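You operate a simulated robot arm through the tools that you are given. There is no shell and no other tool.

You run a simulated robot arm. Do the job below in one go: nothing can be reset, and whatever is moved stays where it is left.

TASK
Close the cupboard door. Take the blue rake and put it on the right end of the lip. Turn the station four bar selector to 200. Put the red rake on the steel top of the long rack. Set the phase selector to L3. Fetch the green jug and set it on the brown board on the top of the mix bench. Open the right bench drawer, put the steel tube in the inside of the right bench drawer and shut the drawer again. Put the silver cartridge from the top of the blue bench on top of the brown carton there and the green cartridge on the back of the cooling table. Do these in any order. Set down upright: green jug, steel tube. The phase selector goes to its stop.
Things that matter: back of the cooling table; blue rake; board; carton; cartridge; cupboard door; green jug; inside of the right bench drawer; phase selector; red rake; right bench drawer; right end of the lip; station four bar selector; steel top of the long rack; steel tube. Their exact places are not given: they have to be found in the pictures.

Only the result counts: the job must be done as asked and must still hold three seconds after the hand-in. Knocking over, shifting, dropping, spilling or breaking anything else fails it.

THE ROBOT
A 7-joint arm with a two-finger parallel gripper on a trunk, on a base that drives. Base frame: it is fixed to the floor where the robot stands at the start and does not move with it; the origin is under the middle of the robot, x ahead of it, y to its left, z up. Readings come in mm, degrees, newtons and seconds.
With the tool pointing down near the work surface it reaches from about 340 to 740 mm from the robot's upright axis, wherever it stands. Its first joint turns from -143.0 to 143.0 degrees. Places, roughly: back of the cooling table (57x22 cm) [-7560, 4960, 800]; blue rake (4x3x17 cm) [-4800, 2500, 800]; board (30x21x1 cm) [-5700, -1700, 900]; carton [-3750, 7000, 750]; cartridge [-3750, 6750, 750]; cupboard door [700, 0, 400]; green jug (16x12x13 cm) [-5800, -1400, 900]; inside of the right bench drawer [-5700, -5100, 600]; phase selector [-10300, -500, 1100]; red rake (4x3x17 cm) [-7500, 2500, 1000]; right bench drawer [-5800, -5000, 700]; right end of the lip (13x27 cm) [-6920, 4800, 900]; station four bar selector [-6200, 3700, 1300]; steel top of the long rack [-5800, 6100, 1200]; steel tube (6x6x7 cm) [-5800, -5200, 800]. Payload 3 kg.
The tool frame sits at the grasp point between the pads (the TCP): z along the fingers, y along the line on which they close. The tips reach 30 mm beyond it. Largest opening 94 mm; finger width 28, thickness 10; the body of the gripper, 50 by 96 mm, starts 55 mm behind the TCP.
Orientation is that of the tool frame in the base frame, as [roll, pitch, yaw] about the fixed x, y, z axes, in that order (R = Rz(yaw) Ry(pitch) Rx(roll)). With the fingers straight down and closing along the base's y, the tool's x points along the base's -x, its y along +y and its z along -z.

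THE INTERFACE
- The arm moves only by the tool play_rows. Its argument "plan" is a list that holds one entry, the list of rows, each a list of 7 numbers: the opening in per cent of the stroke, from 0 (shut) to 100 (fully open), then the shift along the tool's x, y, z in units of 50 mm (1.0 is 50 mm), then the turn, a rotation vector about the tool's x, y, z in units of 4 degrees (1.0 is 4 degrees). In form: [[[claw, tx, ty, tz, wx, wy, wz], ...]]. A call has 1 to 20 rows; each row shifts and turns the commanded pose from where the row before left it, along the tool's axes as they then stand. A call with a number of a shift or a turn outside -1 to 1 is refused whole. A row lasts 0.2 s, in which the tool goes at most 50 mm and 8.6 degrees; a call with a longer step from one row to the next is refused whole, and so is a gripper value outside its range. A pose out of reach is approached as far as the arm can. The call stops where the force on the tool passes 40 N (or 10 N more than at its start, if that is more) or the arm is blocked; 0.2 s more then pass. The fingers move at their own pace (about 45 mm/s each) and stop on an object; they squeeze with about 44 N. The grip force told is the motor's: it shows also when the fingers shut on nothing. Time passes only in rows, and 0.2 s behind the last, so rows that do not move let the fingers close. It gives the time, the measured TCP pose, the force on the tool (base axes), the opening and the grip force at its end, in the units of the frame above (readings bear some noise), with the torque about the TCP (base axes, N m) and any sound that the robot's microphone picked up.
- Cameras (640 x 400 px; columns grow to the right, rows downward): "scene" is now at [45.1, 119.4, 1605.6]; the picture's right is [-0.30, -0.95, 0.00], its down [-0.80, 0.25, -0.55] and it looks along [0.52, -0.16, -0.84] (base axes); focal length 247 px, centre (320, 200). "wrist" rides on the gripper at [76, 14, -102] in the tool frame; the picture's right is [-0.18, 0.98, 0.00], its down [-0.75, -0.14, -0.64] and it looks along [-0.63, -0.12, 0.77] (tool axes); focal length 243 px, centre (320, 200).
- get_image(camera): a new picture of that camera. No time passes.
- lift_body(by): slides the trunk up (or, below 0, down) by that many mm; the arm and the scene camera ride with it, the base frame stays. It gives what a move gives, with no picture.
- drive_base(legs): drives the robot by 1 to 6 legs, each [ahead, left, turn to the left] in mm, mm and degrees, along the robot's own axes; the way and the turn of a leg run together, so that a leg with both is an arc; at most 1500 mm and 180 degrees a leg. The arm and the cameras ride along, it lands a little off, and it stops where it bumps. It gives what a move gives.
- aim_head(pan, tilt): turns the head with the scene camera to pan (to the left, within 143 degrees either way) and tilt (down, from -29 to 69), counted from straight ahead of the robot. It gives what a move gives.
- pixel_to_xyz(camera, pixels): for up to 12 pixels [column, row] of the newest picture of that camera ("zoom" is the newest enlarged one), the place [x, y, z] in the base frame of the surface seen there, good to about 2 mm, but the place of the scene camera against the robot may be out by one fixed shift of up to 18 mm in any direction. No time passes.
- enlarge(camera, box): a new picture of the part [left, top, right, bottom] of that camera's present view, enlarged. No time passes.
- hand_in(): hands the job in; it is judged then, once.

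Leave the gripper open and the arm clear of the work at the hand-in unless told otherwise.

The tools are called after "Request:" by a JSON object that holds its "method" and its "body". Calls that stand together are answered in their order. play_rows: Moves the arm, as the interface text tells. Its arguments: {"type":"object","properties":{"plan":{"type":"array"}},"required":["plan"]} The other tools are called the same way: lift_body (by) slides the trunk up or down; drive_base (legs) drives the base; aim_head (pan, tilt) turns the head that bears the scene camera; get_image (camera) takes a picture; pixel_to_xyz (camera, pixels) gives the place of the surface under pixels of a picture; enlarge (camera, box) takes an enlarged picture of a part of a camera's view; hand_in () hands the job in.

At the start:

```text
clock: 0.0
tool_pos: [549.8, 146.0, 697.4]
tool_rot: [-179.8, 0.0, 180.0]
force: [0.1, 0.3, -0.1]
ft_torque: [0.03, -0.01, 0.03]
width: 94.1
grip_force: 0.2
trunk travel left (down, up): [-50.0, 340.0]
robot x, y, heading: [4.1, -0.2, 0.2]
head pan, tilt: [-17.3, 56.7]
```

scene: 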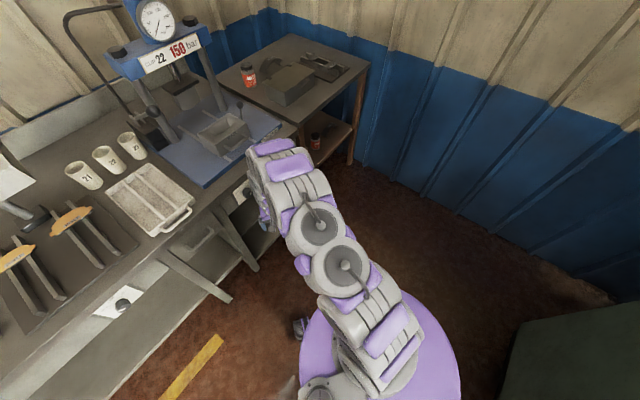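
wrist: 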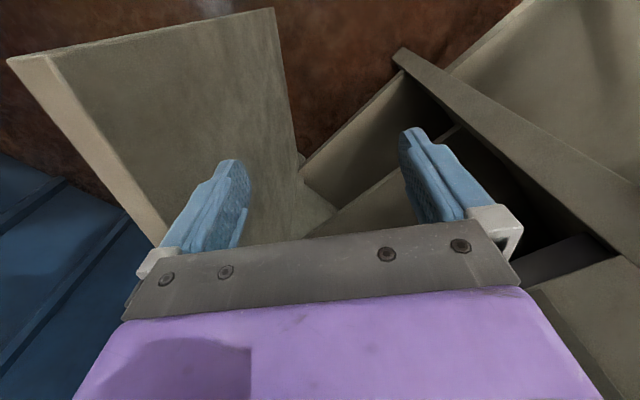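

I'll begin by looking around with the head: first straight ahead and lower, to find the cupboard door.

Request:
{"method": "aim_head", "body": {"pan": 0, "tilt": 45}}

Request:
{"method": "get_image", "body": {"camera": "scene"}}

Request:
{"method": "get_image", "body": {"camera": "wrist"}}

```text
clock: 0.8
tool_pos: [547.5, 145.9, 698.7]
tool_rot: [179.9, 0.1, -180.0]
force: [0.1, 0.6, 0.9]
ft_torque: [0.0, 0.0, -0.01]
width: 94.1
grip_force: 0.0
trunk travel left (down, up): [-50.0, 340.0]
robot x, y, heading: [-1.0, -2.5, 0.0]
head pan, tilt: [0.0, 45.0]
```

```text
taken
```

scene: 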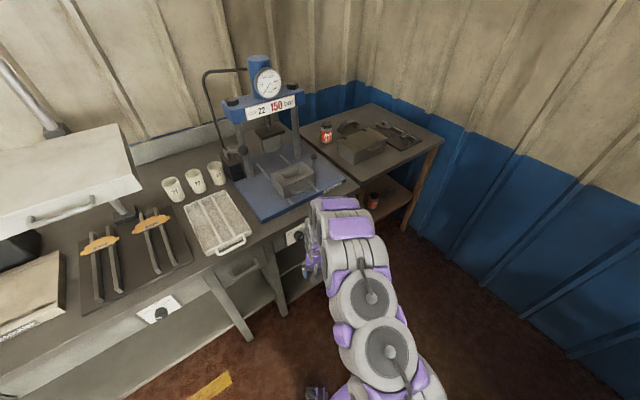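

```text
taken
```

wrist: 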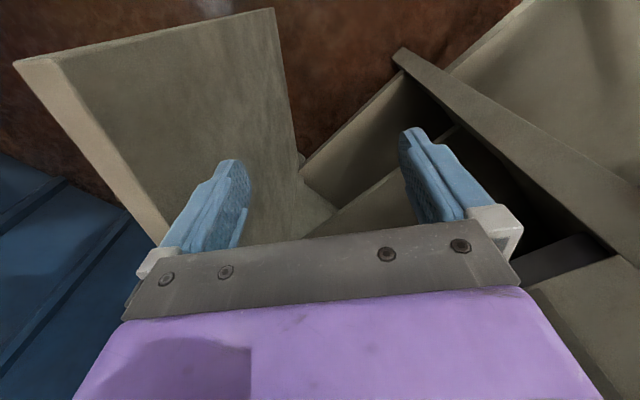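

The wrist picture (upside down) shows an open door panel near (180,100) and a cabinet mouth at (400,150). I'll measure those points.

Request:
{"method": "pixel_to_xyz", "body": {"camera": "wrist", "pixels": [[40, 62], [265, 15], [295, 150], [150, 220], [180, 100], [398, 55], [520, 120], [310, 160], [330, 225], [470, 150], [580, 60], [60, 260]]}}

Request:
{"method": "pixel_to_xyz", "body": {"camera": "scene", "pixels": [[300, 235], [240, 268], [160, 313], [250, 340], [210, 385], [270, 190], [380, 130], [360, 230], [420, 230], [500, 330], [345, 185], [220, 250]]}}

```text
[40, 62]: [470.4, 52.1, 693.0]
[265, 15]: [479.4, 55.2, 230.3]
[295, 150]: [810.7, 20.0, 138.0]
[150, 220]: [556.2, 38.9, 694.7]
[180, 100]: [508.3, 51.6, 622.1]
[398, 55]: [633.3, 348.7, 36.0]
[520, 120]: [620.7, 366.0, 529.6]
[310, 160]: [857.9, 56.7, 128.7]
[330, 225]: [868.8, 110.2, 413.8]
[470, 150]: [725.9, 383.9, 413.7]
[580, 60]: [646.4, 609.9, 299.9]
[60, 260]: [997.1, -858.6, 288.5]
```

```text
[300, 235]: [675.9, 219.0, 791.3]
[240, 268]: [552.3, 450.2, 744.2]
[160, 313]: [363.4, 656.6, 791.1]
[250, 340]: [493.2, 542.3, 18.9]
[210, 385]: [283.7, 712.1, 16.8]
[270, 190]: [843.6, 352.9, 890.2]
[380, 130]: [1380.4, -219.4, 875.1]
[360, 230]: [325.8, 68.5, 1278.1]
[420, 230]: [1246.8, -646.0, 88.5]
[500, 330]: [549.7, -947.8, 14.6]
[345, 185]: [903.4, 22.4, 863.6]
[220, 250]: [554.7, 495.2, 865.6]
```

The open door is about x≈470..620, y≈45, z 230–693. Before acting I'll look around the room with the head.

Request:
{"method": "aim_head", "body": {"pan": 90, "tilt": 25}}

Request:
{"method": "get_image", "body": {"camera": "scene"}}

Request:
{"method": "aim_head", "body": {"pan": 140, "tilt": 20}}

Request:
{"method": "get_image", "body": {"camera": "scene"}}

Request:
{"method": "aim_head", "body": {"pan": -140, "tilt": 20}}

Request:
{"method": "get_image", "body": {"camera": "scene"}}

Request:
{"method": "aim_head", "body": {"pan": -80, "tilt": 30}}

Request:
{"method": "get_image", "body": {"camera": "scene"}}

```text
clock: 2.5
tool_pos: [546.6, 146.6, 697.6]
tool_rot: [-179.9, 0.0, -180.0]
force: [0.1, -0.2, -0.5]
ft_torque: [-0.01, 0.03, 0.02]
width: 93.9
grip_force: 0.1
trunk travel left (down, up): [-50.0, 340.0]
robot x, y, heading: [1.7, -1.0, 0.0]
head pan, tilt: [90.0, 25.0]
```

```text
taken
```

scene: 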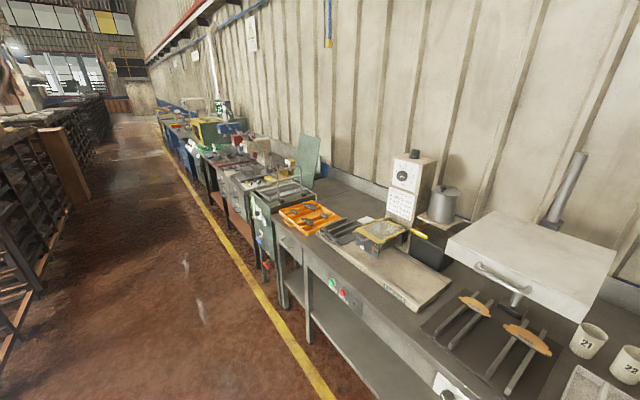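

```text
clock: 3.6
tool_pos: [547.7, 145.6, 697.9]
tool_rot: [-180.0, 0.0, -179.9]
force: [0.0, -0.5, -0.8]
ft_torque: [-0.03, 0.02, 0.01]
width: 94.2
grip_force: 0.1
trunk travel left (down, up): [-50.0, 340.0]
robot x, y, heading: [-0.2, -1.2, 0.3]
head pan, tilt: [140.0, 20.0]
```

```text
taken
```

scene: 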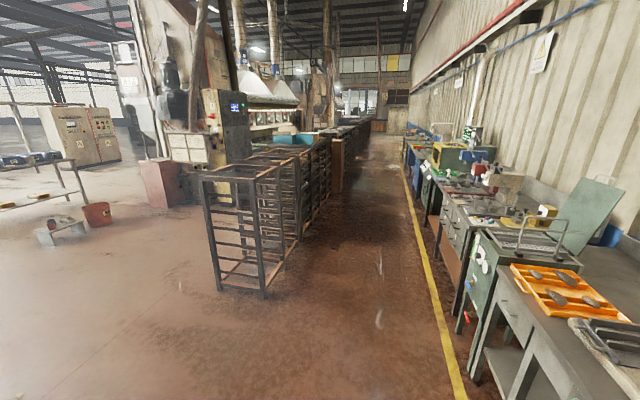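

```text
clock: 7.5
tool_pos: [548.1, 146.2, 698.4]
tool_rot: [180.0, -0.1, -180.0]
force: [-0.1, -0.5, -0.5]
ft_torque: [-0.01, 0.01, -0.05]
width: 94.1
grip_force: 0.0
trunk travel left (down, up): [-50.0, 340.0]
robot x, y, heading: [-0.6, 0.5, -0.2]
head pan, tilt: [-140.0, 20.0]
```

```text
taken
```

scene: 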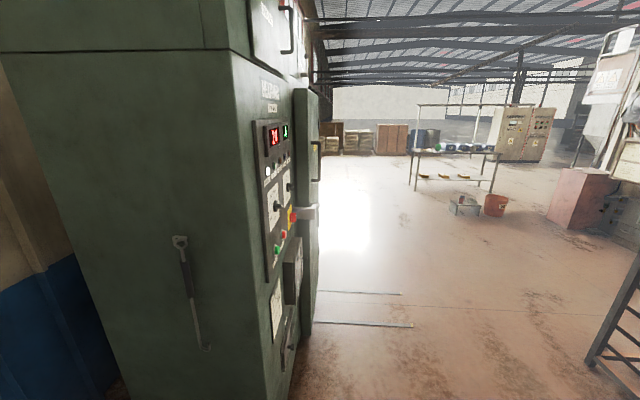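

```text
clock: 8.8
tool_pos: [547.5, 146.4, 698.0]
tool_rot: [180.0, 0.0, 180.0]
force: [0.3, -0.9, 0.0]
ft_torque: [-0.01, 0.04, 0.0]
width: 93.9
grip_force: 0.0
trunk travel left (down, up): [-50.0, 340.0]
robot x, y, heading: [-0.2, 1.0, -0.0]
head pan, tilt: [-80.0, 30.0]
```

```text
taken
```

scene: 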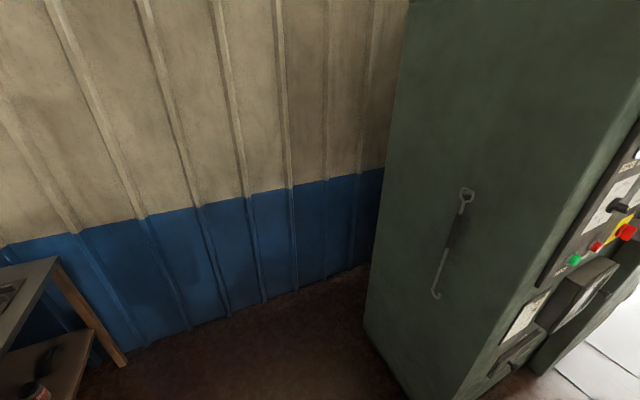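

The room is clear behind me. I back off 500 mm so as to see the open cupboard door.

Request:
{"method": "drive_base", "body": {"legs": [[-500, 0, 0]]}}

Request:
{"method": "aim_head", "body": {"pan": 5, "tilt": 45}}

Request:
{"method": "get_image", "body": {"camera": "scene"}}

Request:
{"method": "get_image", "body": {"camera": "wrist"}}

```text
clock: 11.7
tool_pos: [55.3, 146.6, 697.7]
tool_rot: [-179.9, 0.0, -179.9]
force: [0.3, 0.5, -0.1]
ft_torque: [0.02, 0.0, -0.01]
width: 93.8
grip_force: 0.1
trunk travel left (down, up): [-50.0, 340.0]
robot x, y, heading: [-494.8, -4.7, 0.2]
head pan, tilt: [-80.0, 30.0]
```

```text
clock: 13.3
tool_pos: [54.3, 147.0, 699.4]
tool_rot: [179.9, 0.1, -179.9]
force: [0.4, 0.3, 0.4]
ft_torque: [-0.02, 0.0, -0.02]
width: 94.1
grip_force: 0.0
trunk travel left (down, up): [-50.0, 340.0]
robot x, y, heading: [-492.1, 0.5, 0.1]
head pan, tilt: [5.0, 45.0]
```

```text
taken
```

scene: 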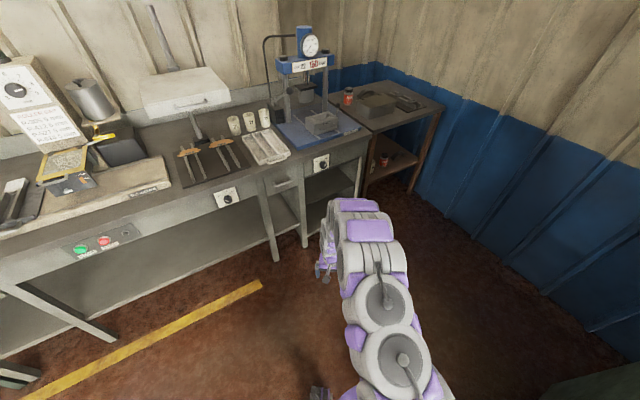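

```text
taken
```

wrist: 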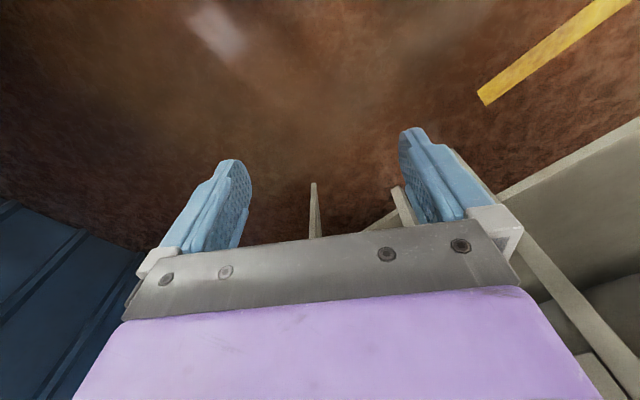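

The arm hides the cupboard under the press. I turn the base 35° right so that the arm leaves the view, and look left.

Request:
{"method": "drive_base", "body": {"legs": [[0, 0, -40]]}}

Request:
{"method": "aim_head", "body": {"pan": 45, "tilt": 45}}

Request:
{"method": "get_image", "body": {"camera": "scene"}}

Request:
{"method": "enlarge", "body": {"camera": "scene", "box": [240, 100, 440, 260]}}

```text
clock: 15.6
tool_pos: [16.8, -246.7, 698.3]
tool_rot: [180.0, 0.1, 139.2]
force: [0.2, -0.6, -0.5]
ft_torque: [0.01, 0.04, 0.03]
width: 93.8
grip_force: 0.0
trunk travel left (down, up): [-50.0, 340.0]
robot x, y, heading: [-494.1, -2.0, -40.8]
head pan, tilt: [5.0, 45.0]
```

```text
clock: 16.7
tool_pos: [15.1, -246.0, 699.8]
tool_rot: [-180.0, 0.2, 139.2]
force: [0.8, -0.4, -0.1]
ft_torque: [0.03, 0.03, 0.0]
width: 94.0
grip_force: 0.0
trunk travel left (down, up): [-50.0, 340.0]
robot x, y, heading: [-491.2, -0.3, -40.9]
head pan, tilt: [45.0, 45.0]
```

```text
taken
```

scene: 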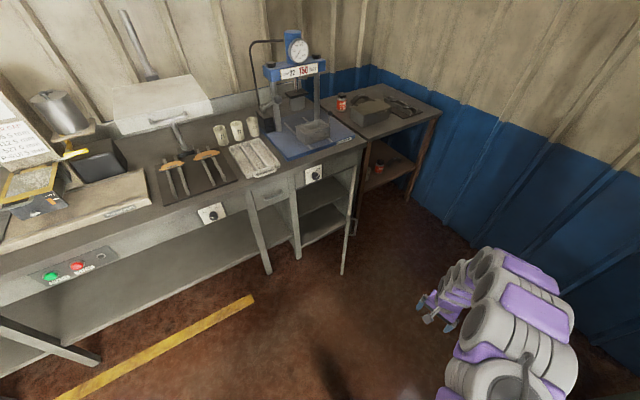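

```text
2.50 times, centred on (340, 180) of scene
```

zoom: 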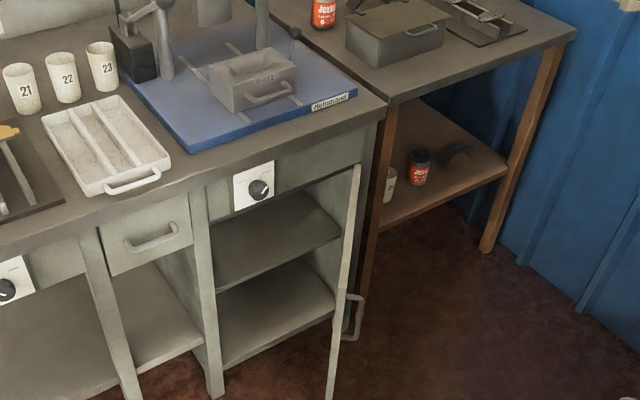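

I see the cupboard: openings under the press with the door standing open edge-on at zoom (345,280), with a handle on its outer side at (353,318). I'll measure its corners.

Request:
{"method": "pixel_to_xyz", "body": {"camera": "zoom", "pixels": [[355, 172], [345, 250], [332, 385], [359, 180], [372, 170], [358, 300], [205, 200], [215, 375], [325, 230], [215, 215], [345, 340], [320, 325]]}}

```text
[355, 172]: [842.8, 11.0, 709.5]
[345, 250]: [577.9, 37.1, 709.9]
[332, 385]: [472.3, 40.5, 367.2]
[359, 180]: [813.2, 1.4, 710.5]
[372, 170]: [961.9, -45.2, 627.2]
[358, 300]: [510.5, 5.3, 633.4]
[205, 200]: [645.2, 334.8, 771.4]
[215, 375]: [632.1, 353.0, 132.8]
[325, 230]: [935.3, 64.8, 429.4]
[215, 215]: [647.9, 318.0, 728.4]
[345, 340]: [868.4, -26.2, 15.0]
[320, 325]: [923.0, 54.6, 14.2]
```

Door: hinge near (845,5), free edge near (472,45), top z≈695, needing about 53° of clockwise swing. Before moving I check where the green cabinet on my right stands.

Request:
{"method": "aim_head", "body": {"pan": -30, "tilt": 40}}

Request:
{"method": "get_image", "body": {"camera": "scene"}}

```text
clock: 18.1
tool_pos: [15.3, -246.2, 700.7]
tool_rot: [-180.0, 0.2, 139.2]
force: [0.2, 0.5, -0.3]
ft_torque: [0.0, 0.0, -0.02]
width: 94.1
grip_force: 0.2
trunk travel left (down, up): [-50.0, 340.0]
robot x, y, heading: [-492.1, -4.3, -40.7]
head pan, tilt: [-30.0, 40.0]
```

```text
taken
```

scene: 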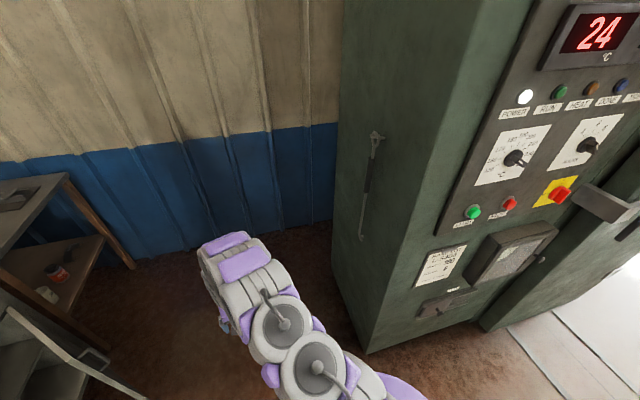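

Request:
{"method": "pixel_to_xyz", "body": {"camera": "scene", "pixels": [[370, 350], [335, 275], [150, 300], [85, 355], [100, 330], [480, 330], [290, 245], [60, 270], [20, 325], [140, 395]]}}

```text
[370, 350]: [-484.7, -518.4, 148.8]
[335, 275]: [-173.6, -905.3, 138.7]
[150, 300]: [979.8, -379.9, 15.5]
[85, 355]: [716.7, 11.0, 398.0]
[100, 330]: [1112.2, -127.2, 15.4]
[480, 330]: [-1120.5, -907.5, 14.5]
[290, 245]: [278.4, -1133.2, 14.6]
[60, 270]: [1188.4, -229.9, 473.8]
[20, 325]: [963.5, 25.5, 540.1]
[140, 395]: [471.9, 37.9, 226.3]
```

The green cabinet's nearest corner is at (-485,-518), well clear. I'll push the door shut with closed fingers pointing forward and down. First I bring the tool nearer and tilt it 48°.

Request:
{"method": "play_rows", "body": {"plan": [[[0, 0.5, -0.7, 0.235, 0, 0, 0], [0, 0.5, -0.7, 0.235, 0, 0, 0], [0, 0.5, -0.7, 0.235, 0, 0, 0], [0, 0.5, -0.7, 0.235, 0, 0, 0], [0, 0.5, -0.7, 0.235, 0, 0, 0], [0, 0.5, -0.7, 0.235, 0, 0, 0], [0, 0, 0, 0, 0, -1, 0], [0, 0, 0, 0, 0, -1, 0], [0, 0, 0, 0, 0, -1, 0], [0, 0, 0, 0, 0, -1, 0], [0, 0, 0, 0, 0, -1, 0], [0, 0, 0, 0, 0, -1, 0], [0, 0, 0, 0, 0, -1, 0], [0, 0, 0, 0, 0, -1, 0], [0, 0, 0, 0, 0, -1, 0], [0, 0, 0, 0, 0, -1, 0], [0, 0, 0, 0, 0, -1, 0], [0, 0, 0, 0, 0, -1, 0]]]}}

```text
clock: 21.9
tool_pos: [-236.5, -308.3, 628.0]
tool_rot: [179.7, 48.1, 139.1]
force: [0.0, -0.7, 0.8]
ft_torque: [0.02, 0.01, 0.0]
width: 0.0
grip_force: 32.7
trunk travel left (down, up): [-50.0, 340.0]
robot x, y, heading: [-496.1, 1.9, -40.8]
head pan, tilt: [-30.0, 40.0]
```

The tool is tilted. Now I drive to about (234,-232), keeping the heading, then turn left.

Request:
{"method": "drive_base", "body": {"legs": [[698, 304, 0]]}}

Request:
{"method": "drive_base", "body": {"legs": [[0, 0, 60]]}}

Request:
{"method": "aim_head", "body": {"pan": 40, "tilt": 55}}

Request:
{"method": "get_image", "body": {"camera": "scene"}}

Request:
{"method": "get_image", "body": {"camera": "wrist"}}

```text
clock: 26.0
tool_pos: [476.7, -523.2, 628.2]
tool_rot: [179.8, 48.1, 139.4]
force: [0.9, -0.2, -0.3]
ft_torque: [-0.01, 0.0, 0.02]
width: 0.3
grip_force: 33.1
trunk travel left (down, up): [-50.0, 340.0]
robot x, y, heading: [220.8, -216.1, -40.3]
head pan, tilt: [-30.0, 40.0]
```

```text
clock: 29.0
tool_pos: [612.7, -143.4, 628.0]
tool_rot: [179.8, 48.3, -160.3]
force: [0.2, 0.6, 0.8]
ft_torque: [0.01, -0.03, 0.0]
width: 0.3
grip_force: 32.8
trunk travel left (down, up): [-50.0, 340.0]
robot x, y, heading: [215.6, -217.9, 19.7]
head pan, tilt: [-30.0, 40.0]
```

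```text
clock: 30.4
tool_pos: [611.1, -143.7, 628.8]
tool_rot: [179.8, 48.4, -160.3]
force: [0.6, -0.1, -0.1]
ft_torque: [0.03, -0.01, -0.01]
width: 0.1
grip_force: 32.8
trunk travel left (down, up): [-50.0, 340.0]
robot x, y, heading: [216.4, -216.5, 19.7]
head pan, tilt: [40.0, 55.0]
```

```text
taken
```

scene: 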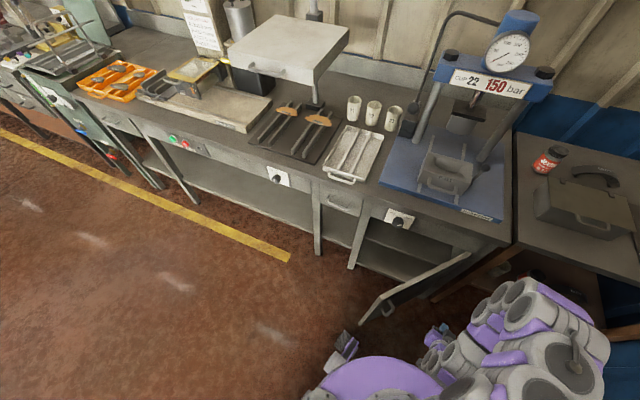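

```text
taken
```

wrist: 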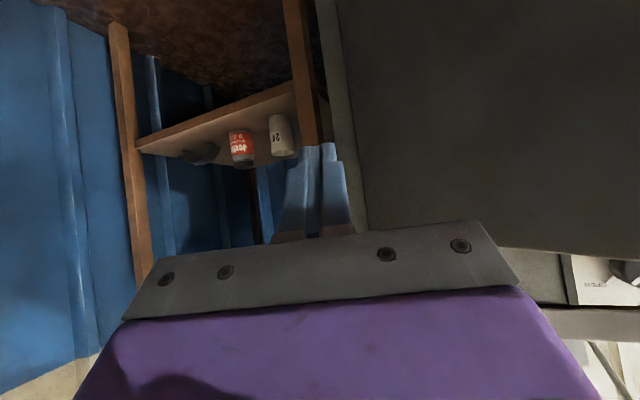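

The wrist picture shows the door panel (right of column 360). I'll measure the door in both pictures.

Request:
{"method": "pixel_to_xyz", "body": {"camera": "wrist", "pixels": [[380, 200], [500, 230], [600, 100], [450, 100], [345, 100], [358, 200], [560, 255], [600, 270], [570, 325]]}}

Request:
{"method": "pixel_to_xyz", "body": {"camera": "scene", "pixels": [[372, 312], [468, 255], [420, 280], [388, 308], [440, 272], [360, 322], [355, 250], [470, 250], [460, 243], [395, 217]]}}

Request:
{"method": "enlarge", "body": {"camera": "scene", "box": [330, 190, 530, 350]}}

```text
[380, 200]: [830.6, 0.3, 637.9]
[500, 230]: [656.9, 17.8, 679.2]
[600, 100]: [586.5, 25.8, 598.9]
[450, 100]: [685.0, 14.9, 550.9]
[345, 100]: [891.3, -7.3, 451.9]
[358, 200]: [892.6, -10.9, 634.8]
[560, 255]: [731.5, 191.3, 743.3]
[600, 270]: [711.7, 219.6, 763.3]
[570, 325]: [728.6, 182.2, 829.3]
```

```text
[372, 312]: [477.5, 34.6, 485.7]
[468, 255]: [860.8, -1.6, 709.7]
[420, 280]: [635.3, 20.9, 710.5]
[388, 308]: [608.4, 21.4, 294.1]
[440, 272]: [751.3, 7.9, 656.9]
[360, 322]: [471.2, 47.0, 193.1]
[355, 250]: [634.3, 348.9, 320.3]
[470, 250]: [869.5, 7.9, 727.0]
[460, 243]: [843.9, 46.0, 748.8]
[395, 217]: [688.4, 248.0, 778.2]
```

```text
2.50 times, centred on (430, 270) of scene
```

zoom: 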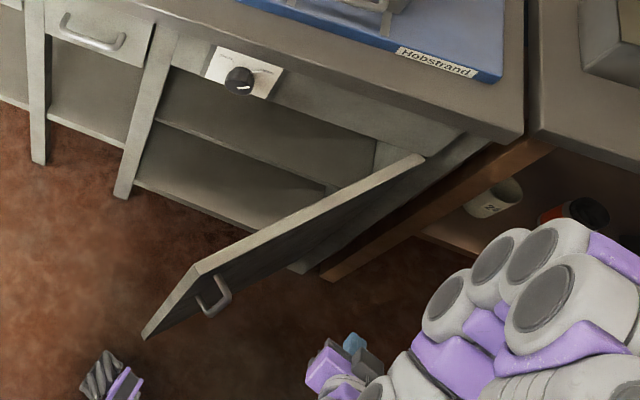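

The door is a plane from hinge (865,-4) to free edge (472,40), with its handle near the free edge. I turn left 16° more to bring the fingertips close to its outer face.

Request:
{"method": "drive_base", "body": {"legs": [[0, 0, 16]]}}

Request:
{"method": "pixel_to_xyz", "body": {"camera": "zoom", "pixels": [[240, 78], [210, 295], [125, 190], [420, 155]]}}

Request:
{"method": "get_image", "body": {"camera": "wrist"}}

```text
clock: 31.8
tool_pos: [575.4, -37.5, 627.4]
tool_rot: [179.8, 48.3, -144.0]
force: [-0.5, 0.5, 0.7]
ft_torque: [0.0, 0.0, 0.01]
width: 0.0
grip_force: 33.1
trunk travel left (down, up): [-50.0, 340.0]
robot x, y, heading: [220.7, -214.3, 36.2]
head pan, tilt: [40.0, 55.0]
```

```text
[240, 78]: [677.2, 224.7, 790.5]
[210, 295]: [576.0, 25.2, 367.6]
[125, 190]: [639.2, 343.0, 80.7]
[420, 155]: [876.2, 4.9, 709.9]
```

```text
taken
```

wrist: 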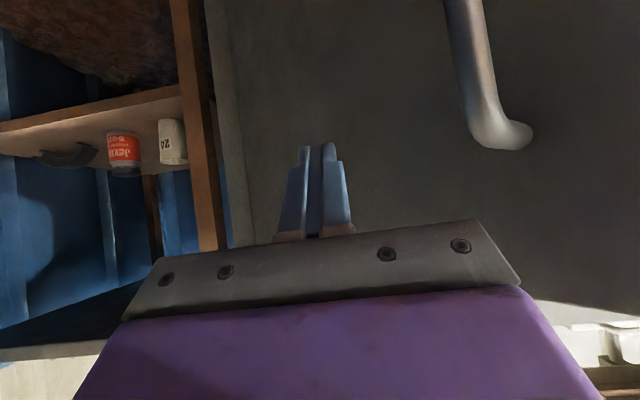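

The handle's upper end shows at wrist (505,135); I check it and the door surface near the tips.

Request:
{"method": "pixel_to_xyz", "body": {"camera": "wrist", "pixels": [[505, 135], [470, 20], [360, 150], [345, 60], [420, 180], [320, 150]]}}

```text
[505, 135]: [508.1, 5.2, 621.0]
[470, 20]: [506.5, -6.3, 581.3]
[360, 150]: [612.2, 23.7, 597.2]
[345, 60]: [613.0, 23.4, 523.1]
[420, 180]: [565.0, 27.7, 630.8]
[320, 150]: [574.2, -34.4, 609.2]
```

The handle is at x≈507, z≤621; my tips are at about (591,-25,607), clear of it. I push along azimuth 64° slowly.

Request:
{"method": "play_rows", "body": {"plan": [[[0, -0.176, 0.141, 0.198, 0, 0, 0], [0, -0.176, 0.141, 0.198, 0, 0, 0], [0, -0.176, 0.141, 0.198, 0, 0, 0], [0, -0.176, 0.141, 0.198, 0, 0, 0], [0, -0.176, 0.141, 0.198, 0, 0, 0], [0, -0.176, 0.141, 0.198, 0, 0, 0], [0, -0.176, 0.141, 0.198, 0, 0, 0], [0, -0.176, 0.141, 0.198, 0, 0, 0], [0, -0.176, 0.141, 0.198, 0, 0, 0], [0, -0.176, 0.141, 0.198, 0, 0, 0], [0, -0.176, 0.141, 0.198, 0, 0, 0], [0, -0.176, 0.141, 0.198, 0, 0, 0]]]}}

Request:
{"method": "get_image", "body": {"camera": "scene"}}

Request:
{"method": "get_image", "body": {"camera": "wrist"}}

```text
clock: 34.4
tool_pos: [654.8, 127.0, 630.5]
tool_rot: [179.9, 48.4, -144.0]
force: [-0.3, 0.3, -0.6]
ft_torque: [-0.03, 0.02, 0.03]
width: 0.0
grip_force: 33.1
trunk travel left (down, up): [-50.0, 340.0]
robot x, y, heading: [221.5, -214.7, 36.2]
head pan, tilt: [40.0, 55.0]
```

```text
taken
```

scene: 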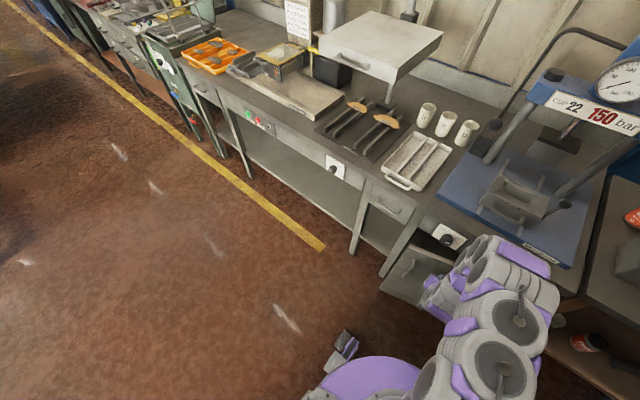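

```text
taken
```

wrist: 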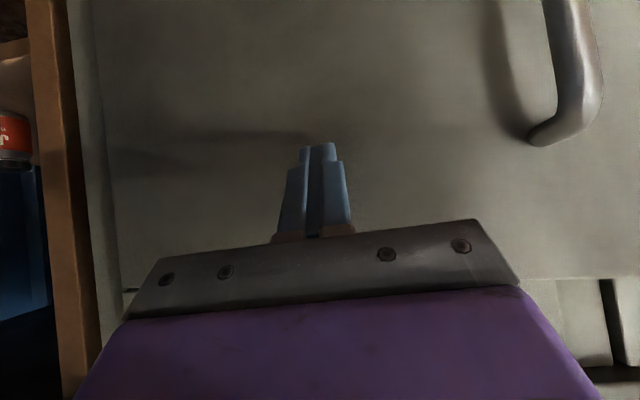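

The door is following and nearly shut. I measure its plane now.

Request:
{"method": "pixel_to_xyz", "body": {"camera": "wrist", "pixels": [[180, 200], [400, 180], [560, 270], [600, 200], [100, 200], [590, 320]]}}

```text
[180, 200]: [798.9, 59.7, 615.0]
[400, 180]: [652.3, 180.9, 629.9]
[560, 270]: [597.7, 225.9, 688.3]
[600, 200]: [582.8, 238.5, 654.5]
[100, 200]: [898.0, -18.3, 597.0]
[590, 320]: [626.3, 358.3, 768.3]
```

The door is at 140° and must reach about 124°; 80 mm more along azimuth ~40°. I push on with small steps until the force shows the stop.

Request:
{"method": "play_rows", "body": {"plan": [[[0, -0.132, 0.02, 0.149, 0, 0, 0], [0, -0.132, 0.02, 0.149, 0, 0, 0], [0, -0.132, 0.02, 0.149, 0, 0, 0], [0, -0.132, 0.02, 0.149, 0, 0, 0], [0, -0.132, 0.02, 0.149, 0, 0, 0], [0, -0.132, 0.02, 0.149, 0, 0, 0], [0, -0.132, 0.02, 0.149, 0, 0, 0], [0, -0.066, 0.01, 0.075, 0, 0, 0], [0, -0.066, 0.01, 0.075, 0, 0, 0], [0, -0.066, 0.01, 0.075, 0, 0, 0], [0, -0.066, 0.01, 0.075, 0, 0, 0], [0, -0.066, 0.01, 0.075, 0, 0, 0], [0, -0.066, 0.01, 0.075, 0, 0, 0]]]}}

Request:
{"method": "get_image", "body": {"camera": "wrist"}}

Request:
{"method": "get_image", "body": {"camera": "scene"}}

```text
clock: 36.3
tool_pos: [708.4, 174.2, 624.8]
tool_rot: [179.9, 47.7, -144.0]
force: [-11.0, -8.4, 5.7]
ft_torque: [0.05, -0.03, -0.01]
width: 0.1
grip_force: 33.2
trunk travel left (down, up): [-50.0, 340.0]
robot x, y, heading: [215.2, -220.6, 36.1]
head pan, tilt: [40.0, 55.0]
stopped in row 9: the force on the tool passed its limit at 46 N (the readings are from after the stop); the commanded pose is now the measured one
```

```text
taken
```

wrist: 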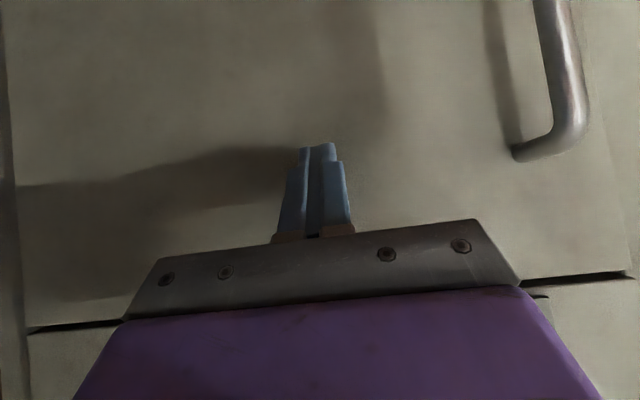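

```text
taken
```

scene: 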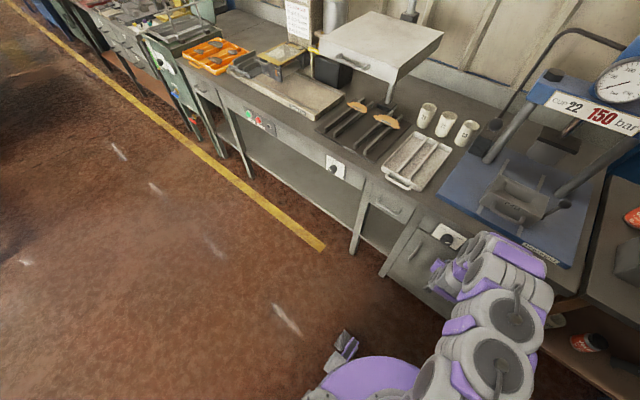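

It hit the stop; the door looks flush with the frame. I check the door and frame planes.

Request:
{"method": "pixel_to_xyz", "body": {"camera": "wrist", "pixels": [[100, 240], [450, 180], [600, 255], [620, 100], [80, 360], [600, 320], [8, 300], [570, 340]]}}

```text
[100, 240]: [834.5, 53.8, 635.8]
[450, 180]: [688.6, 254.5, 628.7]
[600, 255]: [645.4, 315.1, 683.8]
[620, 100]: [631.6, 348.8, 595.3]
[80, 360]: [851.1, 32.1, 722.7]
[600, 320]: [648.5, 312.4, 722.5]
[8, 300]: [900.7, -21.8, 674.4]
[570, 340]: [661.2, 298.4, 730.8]
```

The door is flush with the frame (within 1 mm): closed. I back the arm away and bring the tool upright again.

Request:
{"method": "play_rows", "body": {"plan": [[[0, 0.13, 0, -0.15, 0, 0, 0], [0, 0.3, 0, -0.35, 0, 0, 0], [0, 0.5, 0, -0.6, 0, 0, 0], [0, 0.5, 0, -0.6, 0, 0, 0], [0, 0.5, 0, -0.6, 0, 0, 0], [0, 0.5, 0, -0.6, 0, 0, 0]]]}}

Request:
{"method": "drive_base", "body": {"legs": [[-350, 0, 0]]}}

Request:
{"method": "aim_head", "body": {"pan": 15, "tilt": 40}}

Request:
{"method": "get_image", "body": {"camera": "scene"}}

```text
clock: 37.7
tool_pos: [560.4, 62.0, 635.7]
tool_rot: [-180.0, 47.8, -144.0]
force: [-0.2, -0.7, 0.4]
ft_torque: [-0.01, 0.01, -0.02]
width: 0.0
grip_force: 33.3
trunk travel left (down, up): [-50.0, 340.0]
robot x, y, heading: [218.9, -217.1, 36.3]
head pan, tilt: [40.0, 55.0]
```

```text
clock: 40.0
tool_pos: [275.7, -148.6, 635.3]
tool_rot: [179.9, 47.8, -144.6]
force: [0.5, -0.8, -0.5]
ft_torque: [-0.02, -0.03, -0.04]
width: 0.2
grip_force: 32.8
trunk travel left (down, up): [-50.0, 340.0]
robot x, y, heading: [-70.2, -425.8, 35.3]
head pan, tilt: [40.0, 55.0]
```

```text
clock: 40.9
tool_pos: [274.6, -148.3, 636.7]
tool_rot: [-180.0, 47.9, -144.6]
force: [-0.3, 0.5, 0.7]
ft_torque: [0.01, -0.01, -0.02]
width: 0.2
grip_force: 32.6
trunk travel left (down, up): [-50.0, 340.0]
robot x, y, heading: [-72.2, -421.5, 35.4]
head pan, tilt: [15.0, 40.0]
```

```text
taken
```

scene: 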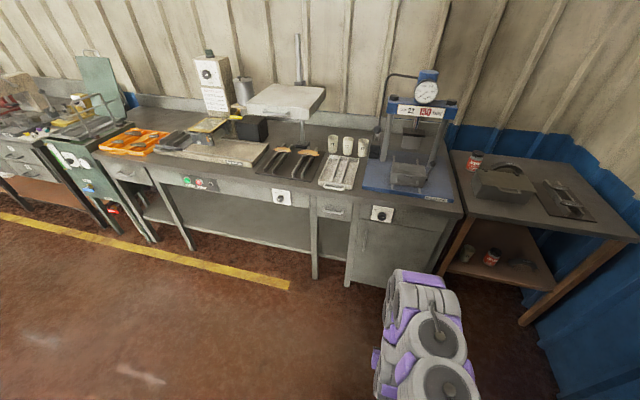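

Door shut. I straighten the tool to point down and look behind me to plan the drive.

Request:
{"method": "play_rows", "body": {"plan": [[[0, 0, 0, -0.5, 0, 1, 0], [0, 0, 0, -0.5, 0, 1, 0], [0, 0, 0, 0, 0, 1, 0], [0, 0, 0, 0, 0, 1, 0], [0, 0, 0, 0, 0, 1, 0], [0, 0, 0, 0, 0, 1, 0], [0, 0, 0, 0, 0, 1, 0], [0, 0, 0, 0, 0, 1, 0], [0, 0, 0, 0, 0, 1, 0], [0, 0, 0, 0, 0, 1, 0], [0, 0, 0, 0, 0, 1, 0], [0, 0, 0, 0, 0, 0.95, 0]]]}}

Request:
{"method": "aim_head", "body": {"pan": 110, "tilt": 15}}

Request:
{"method": "get_image", "body": {"camera": "scene"}}

Request:
{"method": "pixel_to_xyz", "body": {"camera": "scene", "pixels": [[320, 300], [200, 250], [100, 200], [320, 200], [400, 200], [250, 200], [320, 150], [360, 170]]}}

Request:
{"method": "aim_head", "body": {"pan": 140, "tilt": 12}}

Request:
{"method": "get_image", "body": {"camera": "scene"}}

```text
clock: 43.5
tool_pos: [258.0, -164.0, 652.8]
tool_rot: [180.0, 0.0, -144.6]
force: [-0.3, -0.5, -0.4]
ft_torque: [0.01, 0.0, -0.01]
width: 0.0
grip_force: 33.0
out of reach, approached as far as the arm can: row 1, 2
trunk travel left (down, up): [-50.0, 340.0]
robot x, y, heading: [-69.7, -424.0, 35.4]
head pan, tilt: [15.0, 40.0]
```

```text
clock: 45.2
tool_pos: [257.3, -164.2, 652.6]
tool_rot: [179.9, 0.1, -144.6]
force: [-0.1, 0.1, -0.1]
ft_torque: [-0.01, -0.02, 0.0]
width: 0.0
grip_force: 32.8
trunk travel left (down, up): [-50.0, 340.0]
robot x, y, heading: [-73.4, -421.5, 35.5]
head pan, tilt: [110.0, 15.0]
```

```text
taken
```

scene: 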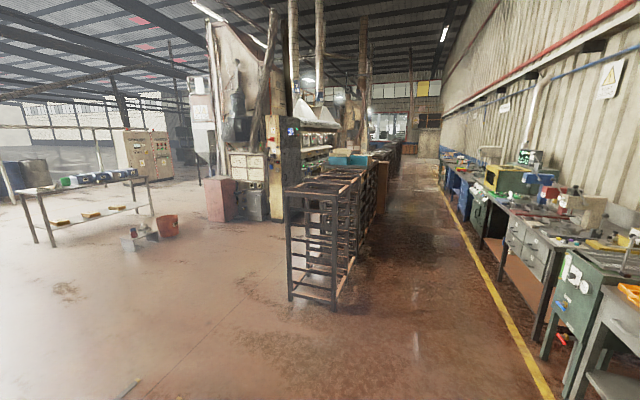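

```text
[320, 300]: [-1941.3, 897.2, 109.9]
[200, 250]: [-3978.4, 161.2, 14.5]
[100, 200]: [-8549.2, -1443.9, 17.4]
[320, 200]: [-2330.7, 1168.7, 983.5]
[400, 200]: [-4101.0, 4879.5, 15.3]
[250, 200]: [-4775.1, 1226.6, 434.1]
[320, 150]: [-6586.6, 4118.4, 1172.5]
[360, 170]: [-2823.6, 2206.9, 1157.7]
```

```text
clock: 46.2
tool_pos: [257.2, -164.4, 652.2]
tool_rot: [-180.0, 0.1, -144.6]
force: [0.6, 0.2, -0.6]
ft_torque: [0.02, -0.03, -0.01]
width: 0.0
grip_force: 32.7
trunk travel left (down, up): [-50.0, 340.0]
robot x, y, heading: [-71.8, -422.7, 35.4]
head pan, tilt: [140.0, 12.0]
```

```text
taken
```

scene: 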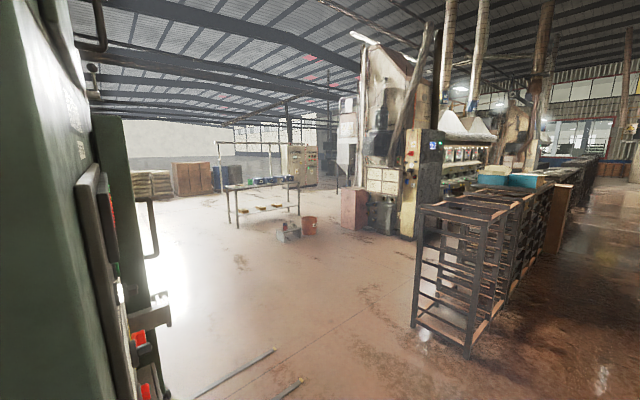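

The long rack starts at about (-1941,897) and runs along 124°. The open floor west leads to a table (mix bench). I zoom at the left part of the hall.

Request:
{"method": "enlarge", "body": {"camera": "scene", "box": [120, 120, 340, 260]}}

Request:
{"method": "pixel_to_xyz", "body": {"camera": "zoom", "pixels": [[380, 200], [330, 250], [510, 190], [340, 300], [480, 340], [560, 310], [520, 120], [100, 190], [240, 190], [540, 260]]}}

```text
2.86 times, centred on (230, 190) of scene
```

zoom: 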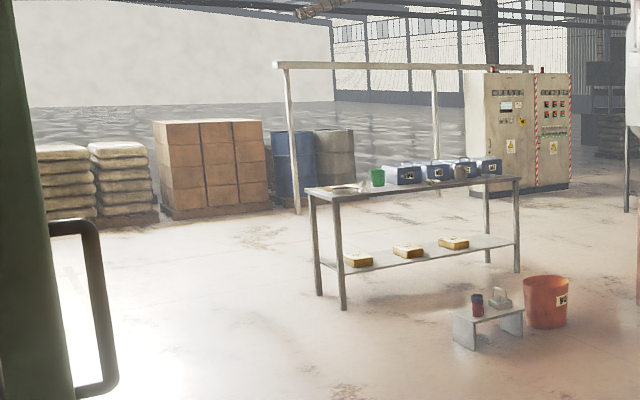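

```text
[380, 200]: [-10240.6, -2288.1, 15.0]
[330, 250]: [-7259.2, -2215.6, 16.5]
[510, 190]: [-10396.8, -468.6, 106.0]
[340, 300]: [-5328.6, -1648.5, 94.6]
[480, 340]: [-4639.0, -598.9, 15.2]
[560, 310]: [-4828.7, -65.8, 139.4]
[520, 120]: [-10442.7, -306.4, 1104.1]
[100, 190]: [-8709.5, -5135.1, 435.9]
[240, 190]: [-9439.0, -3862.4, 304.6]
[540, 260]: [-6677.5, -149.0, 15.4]
```

The mix bench stands at about (-5330,-1650) onwards; stool and bucket in front of it near (-4640,-600) and (-4830,-66). I check the strips on the floor.

Request:
{"method": "pixel_to_xyz", "body": {"camera": "scene", "pixels": [[200, 395], [272, 350], [300, 378], [270, 398], [165, 300], [120, 395], [415, 325], [430, 210], [470, 355]]}}

Request:
{"method": "enlarge", "body": {"camera": "scene", "box": [100, 280, 340, 400]}}

```text
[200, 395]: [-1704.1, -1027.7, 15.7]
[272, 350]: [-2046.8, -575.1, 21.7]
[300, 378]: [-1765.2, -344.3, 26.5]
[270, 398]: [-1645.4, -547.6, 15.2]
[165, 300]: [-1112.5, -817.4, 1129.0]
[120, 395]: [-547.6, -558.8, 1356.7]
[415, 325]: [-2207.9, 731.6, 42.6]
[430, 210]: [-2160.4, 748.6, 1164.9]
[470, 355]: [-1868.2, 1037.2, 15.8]
```

```text
2.67 times, centred on (220, 340) of scene
```

zoom: 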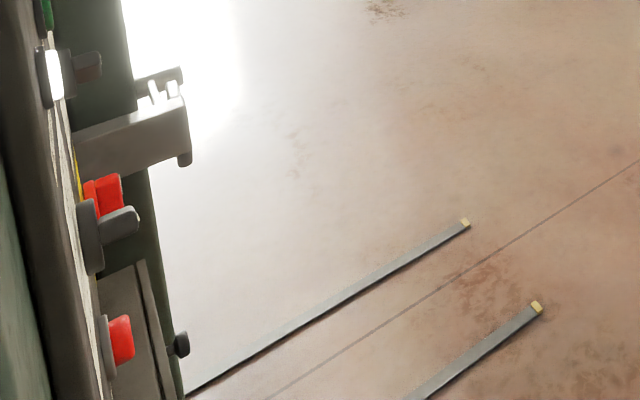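

Rails on the floor end at (-2047,-575) and (-1765,-344); the rack corner is at (-2208,732). I'll pass between them at y≈150, then halt at about (-3200,-750) to look at the mix bench.

Request:
{"method": "drive_base", "body": {"legs": [[232, 720, 0], [0, 0, 145], [1400, 130, 0], [1500, 950, 0]]}}

Request:
{"method": "aim_head", "body": {"pan": 15, "tilt": 15}}

Request:
{"method": "get_image", "body": {"camera": "scene"}}

```text
refused: leg 4 is longer than a leg can be; nothing moved
```

```text
clock: 48.2
tool_pos: [257.4, -163.4, 652.0]
tool_rot: [-179.9, 0.1, -144.6]
force: [-0.9, -0.3, -0.5]
ft_torque: [-0.01, 0.03, 0.01]
width: 0.1
grip_force: 33.1
trunk travel left (down, up): [-50.0, 340.0]
robot x, y, heading: [-73.6, -419.7, 35.7]
head pan, tilt: [15.0, 15.0]
```

```text
taken
```

scene: 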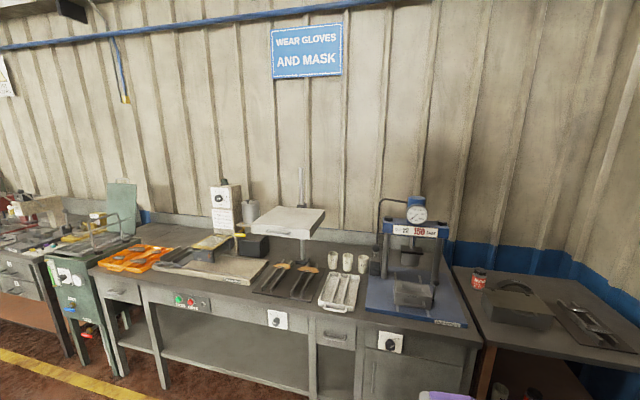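

The last leg was too long, nothing moved. I shorten it.

Request:
{"method": "drive_base", "body": {"legs": [[232, 720, 0], [0, 0, 145], [1400, 130, 0], [1200, 850, 0]]}}

Request:
{"method": "aim_head", "body": {"pan": 15, "tilt": 15}}

Request:
{"method": "get_image", "body": {"camera": "scene"}}

```text
clock: 71.7
tool_pos: [-3211.7, -837.6, 651.2]
tool_rot: [179.8, 0.1, 2.9]
force: [-0.3, 0.4, 0.0]
ft_torque: [0.02, 0.04, 0.03]
width: 0.4
grip_force: 32.4
trunk travel left (down, up): [-50.0, 340.0]
robot x, y, heading: [-2793.7, -795.1, -177.1]
head pan, tilt: [15.0, 15.0]
```

```text
clock: 72.3
tool_pos: [-3208.3, -838.9, 652.9]
tool_rot: [-179.9, 0.2, 2.9]
force: [-0.8, -0.2, -0.4]
ft_torque: [-0.05, 0.04, 0.04]
width: 0.1
grip_force: 32.9
trunk travel left (down, up): [-50.0, 340.0]
robot x, y, heading: [-2792.7, -795.2, -176.9]
head pan, tilt: [15.0, 15.0]
```

```text
taken
```

scene: 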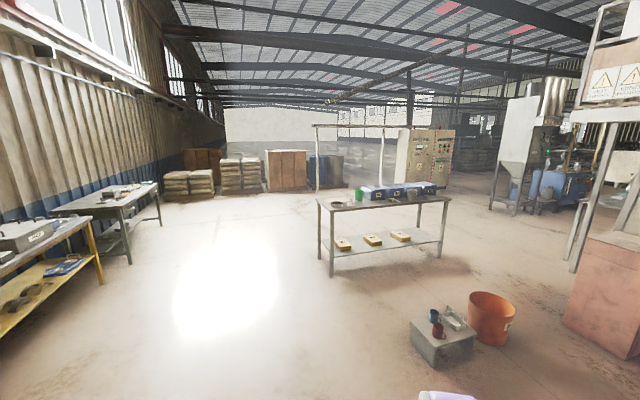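

The mix bench is ahead. I zoom in on its top.

Request:
{"method": "enlarge", "body": {"camera": "scene", "box": [300, 160, 460, 260]}}

Request:
{"method": "pixel_to_xyz", "body": {"camera": "zoom", "pixels": [[75, 170], [600, 150], [230, 145], [160, 168], [390, 150], [120, 440], [560, 390], [170, 330], [235, 120], [330, 165]]}}

Request:
{"method": "pixel_to_xyz", "body": {"camera": "scene", "pixels": [[440, 350], [485, 320], [322, 203], [445, 198], [330, 270], [438, 255], [490, 345], [445, 365]]}}

```text
4.00 times, centred on (380, 210) of scene
```

zoom: 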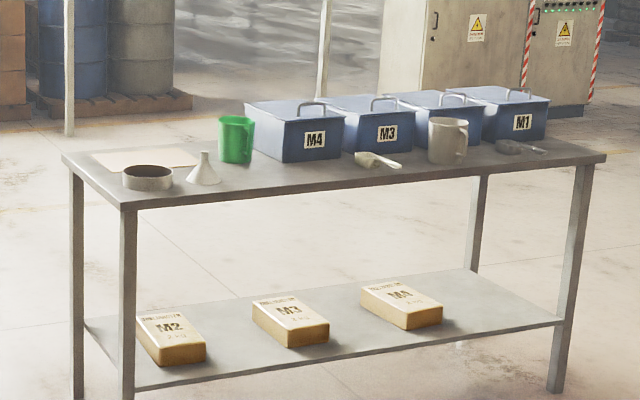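

```text
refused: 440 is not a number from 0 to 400
```

```text
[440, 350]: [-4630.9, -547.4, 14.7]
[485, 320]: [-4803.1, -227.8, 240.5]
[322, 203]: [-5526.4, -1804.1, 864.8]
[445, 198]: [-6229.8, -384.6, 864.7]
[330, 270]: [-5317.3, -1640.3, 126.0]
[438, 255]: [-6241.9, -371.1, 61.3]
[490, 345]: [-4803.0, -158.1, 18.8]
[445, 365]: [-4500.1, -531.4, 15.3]
```

The green jug is at zoom (237,140), the brown board at (145,158) on the left rear, with a sieve (147,178) and a funnel (203,172) in front of it.

Request:
{"method": "pixel_to_xyz", "body": {"camera": "zoom", "pixels": [[64, 156], [122, 207], [602, 157], [235, 162], [235, 118], [92, 153], [118, 170], [190, 148], [180, 163], [147, 180], [203, 180], [290, 140]]}}

```text
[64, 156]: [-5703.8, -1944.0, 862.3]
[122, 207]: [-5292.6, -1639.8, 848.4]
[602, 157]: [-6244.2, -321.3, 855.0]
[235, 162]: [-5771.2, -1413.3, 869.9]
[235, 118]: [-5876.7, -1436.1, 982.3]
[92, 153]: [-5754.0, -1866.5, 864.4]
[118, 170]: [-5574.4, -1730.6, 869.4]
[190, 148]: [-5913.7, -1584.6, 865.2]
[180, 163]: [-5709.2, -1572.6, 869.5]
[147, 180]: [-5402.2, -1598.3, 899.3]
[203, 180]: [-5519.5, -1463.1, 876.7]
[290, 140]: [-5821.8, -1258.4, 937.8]
```

I'll drive toward the front of the mix bench, staying clear of the stool at (-4640,-550), then turn to face it (heading -144°).

Request:
{"method": "drive_base", "body": {"legs": [[1000, 300, 0], [780, 60, 0], [0, 0, 33]]}}

Request:
{"method": "aim_head", "body": {"pan": 5, "tilt": 30}}

Request:
{"method": "get_image", "body": {"camera": "scene"}}

```text
clock: 83.1
tool_pos: [-4880.1, -1505.2, 652.2]
tool_rot: [179.9, 0.2, 35.7]
force: [0.2, -0.1, -0.4]
ft_torque: [-0.03, 0.02, 0.01]
width: 0.1
grip_force: 32.7
trunk travel left (down, up): [-50.0, 340.0]
robot x, y, heading: [-4550.8, -1245.0, -144.2]
head pan, tilt: [15.0, 15.0]
```

```text
clock: 83.9
tool_pos: [-4880.1, -1504.9, 652.1]
tool_rot: [180.0, 0.1, 35.8]
force: [0.1, -0.2, 0.1]
ft_torque: [0.02, 0.02, 0.02]
width: 0.0
grip_force: 33.2
trunk travel left (down, up): [-50.0, 340.0]
robot x, y, heading: [-4555.3, -1241.5, -144.3]
head pan, tilt: [5.0, 30.0]
```

```text
taken
```

scene: 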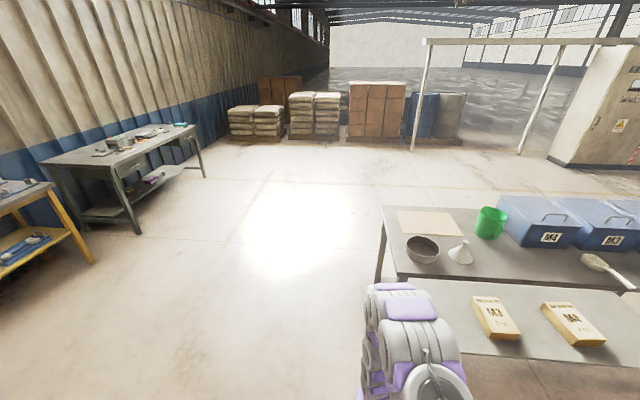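

I zoom on the jug and board from here, and raise the trunk so that the arm will pass over the bench.

Request:
{"method": "lift_body", "body": {"by": 300}}

Request:
{"method": "aim_head", "body": {"pan": -30, "tilt": 35}}

Request:
{"method": "get_image", "body": {"camera": "scene"}}

Request:
{"method": "enlarge", "body": {"camera": "scene", "box": [200, 120, 420, 260]}}

```text
clock: 86.9
tool_pos: [-4879.6, -1503.3, 953.0]
tool_rot: [-180.0, 0.2, 35.9]
force: [-0.2, 0.1, 0.5]
ft_torque: [0.01, 0.05, 0.0]
width: 0.0
grip_force: 33.0
trunk travel left (down, up): [-350.0, 40.0]
robot x, y, heading: [-4550.3, -1244.9, -144.7]
head pan, tilt: [5.0, 30.0]
```

```text
clock: 87.9
tool_pos: [-4881.1, -1504.3, 952.8]
tool_rot: [-179.9, 0.2, 35.8]
force: [0.3, 0.7, -0.5]
ft_torque: [0.0, 0.01, 0.0]
width: 0.0
grip_force: 33.0
trunk travel left (down, up): [-350.0, 40.0]
robot x, y, heading: [-4555.9, -1244.8, -144.1]
head pan, tilt: [-30.0, 35.0]
```

```text
taken
```

scene: 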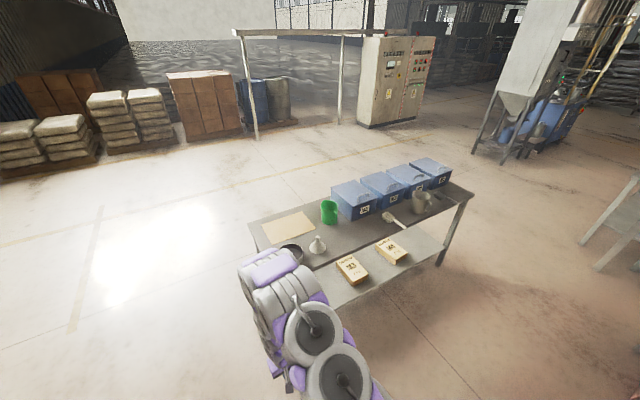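

```text
2.86 times, centred on (310, 190) of scene
```

zoom: 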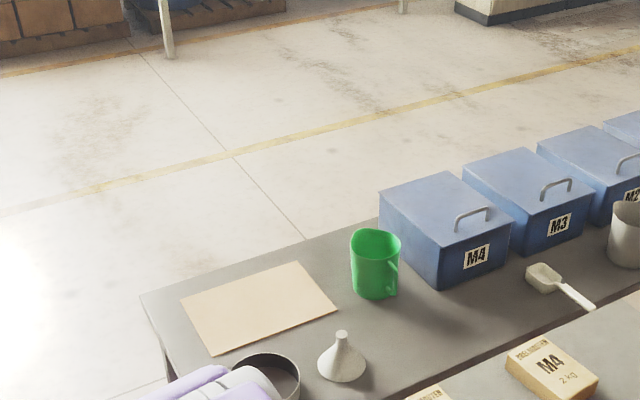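

The jug's handle points toward the front-right (zoom 392,280). I measure jug, board and neighbours.

Request:
{"method": "pixel_to_xyz", "body": {"camera": "zoom", "pixels": [[363, 275], [352, 238], [376, 230], [400, 238], [390, 262], [394, 288], [182, 297], [298, 262], [336, 310], [213, 354], [340, 338], [382, 250]]}}

```text
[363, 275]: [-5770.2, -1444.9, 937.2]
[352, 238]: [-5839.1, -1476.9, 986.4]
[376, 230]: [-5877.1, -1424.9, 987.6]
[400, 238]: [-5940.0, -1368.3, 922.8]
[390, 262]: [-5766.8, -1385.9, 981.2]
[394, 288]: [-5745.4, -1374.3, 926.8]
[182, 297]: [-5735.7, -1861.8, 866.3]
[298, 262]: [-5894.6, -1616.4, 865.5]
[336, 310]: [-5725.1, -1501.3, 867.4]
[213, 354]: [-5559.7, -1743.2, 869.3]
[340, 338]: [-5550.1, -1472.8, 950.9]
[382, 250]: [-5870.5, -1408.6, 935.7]
```

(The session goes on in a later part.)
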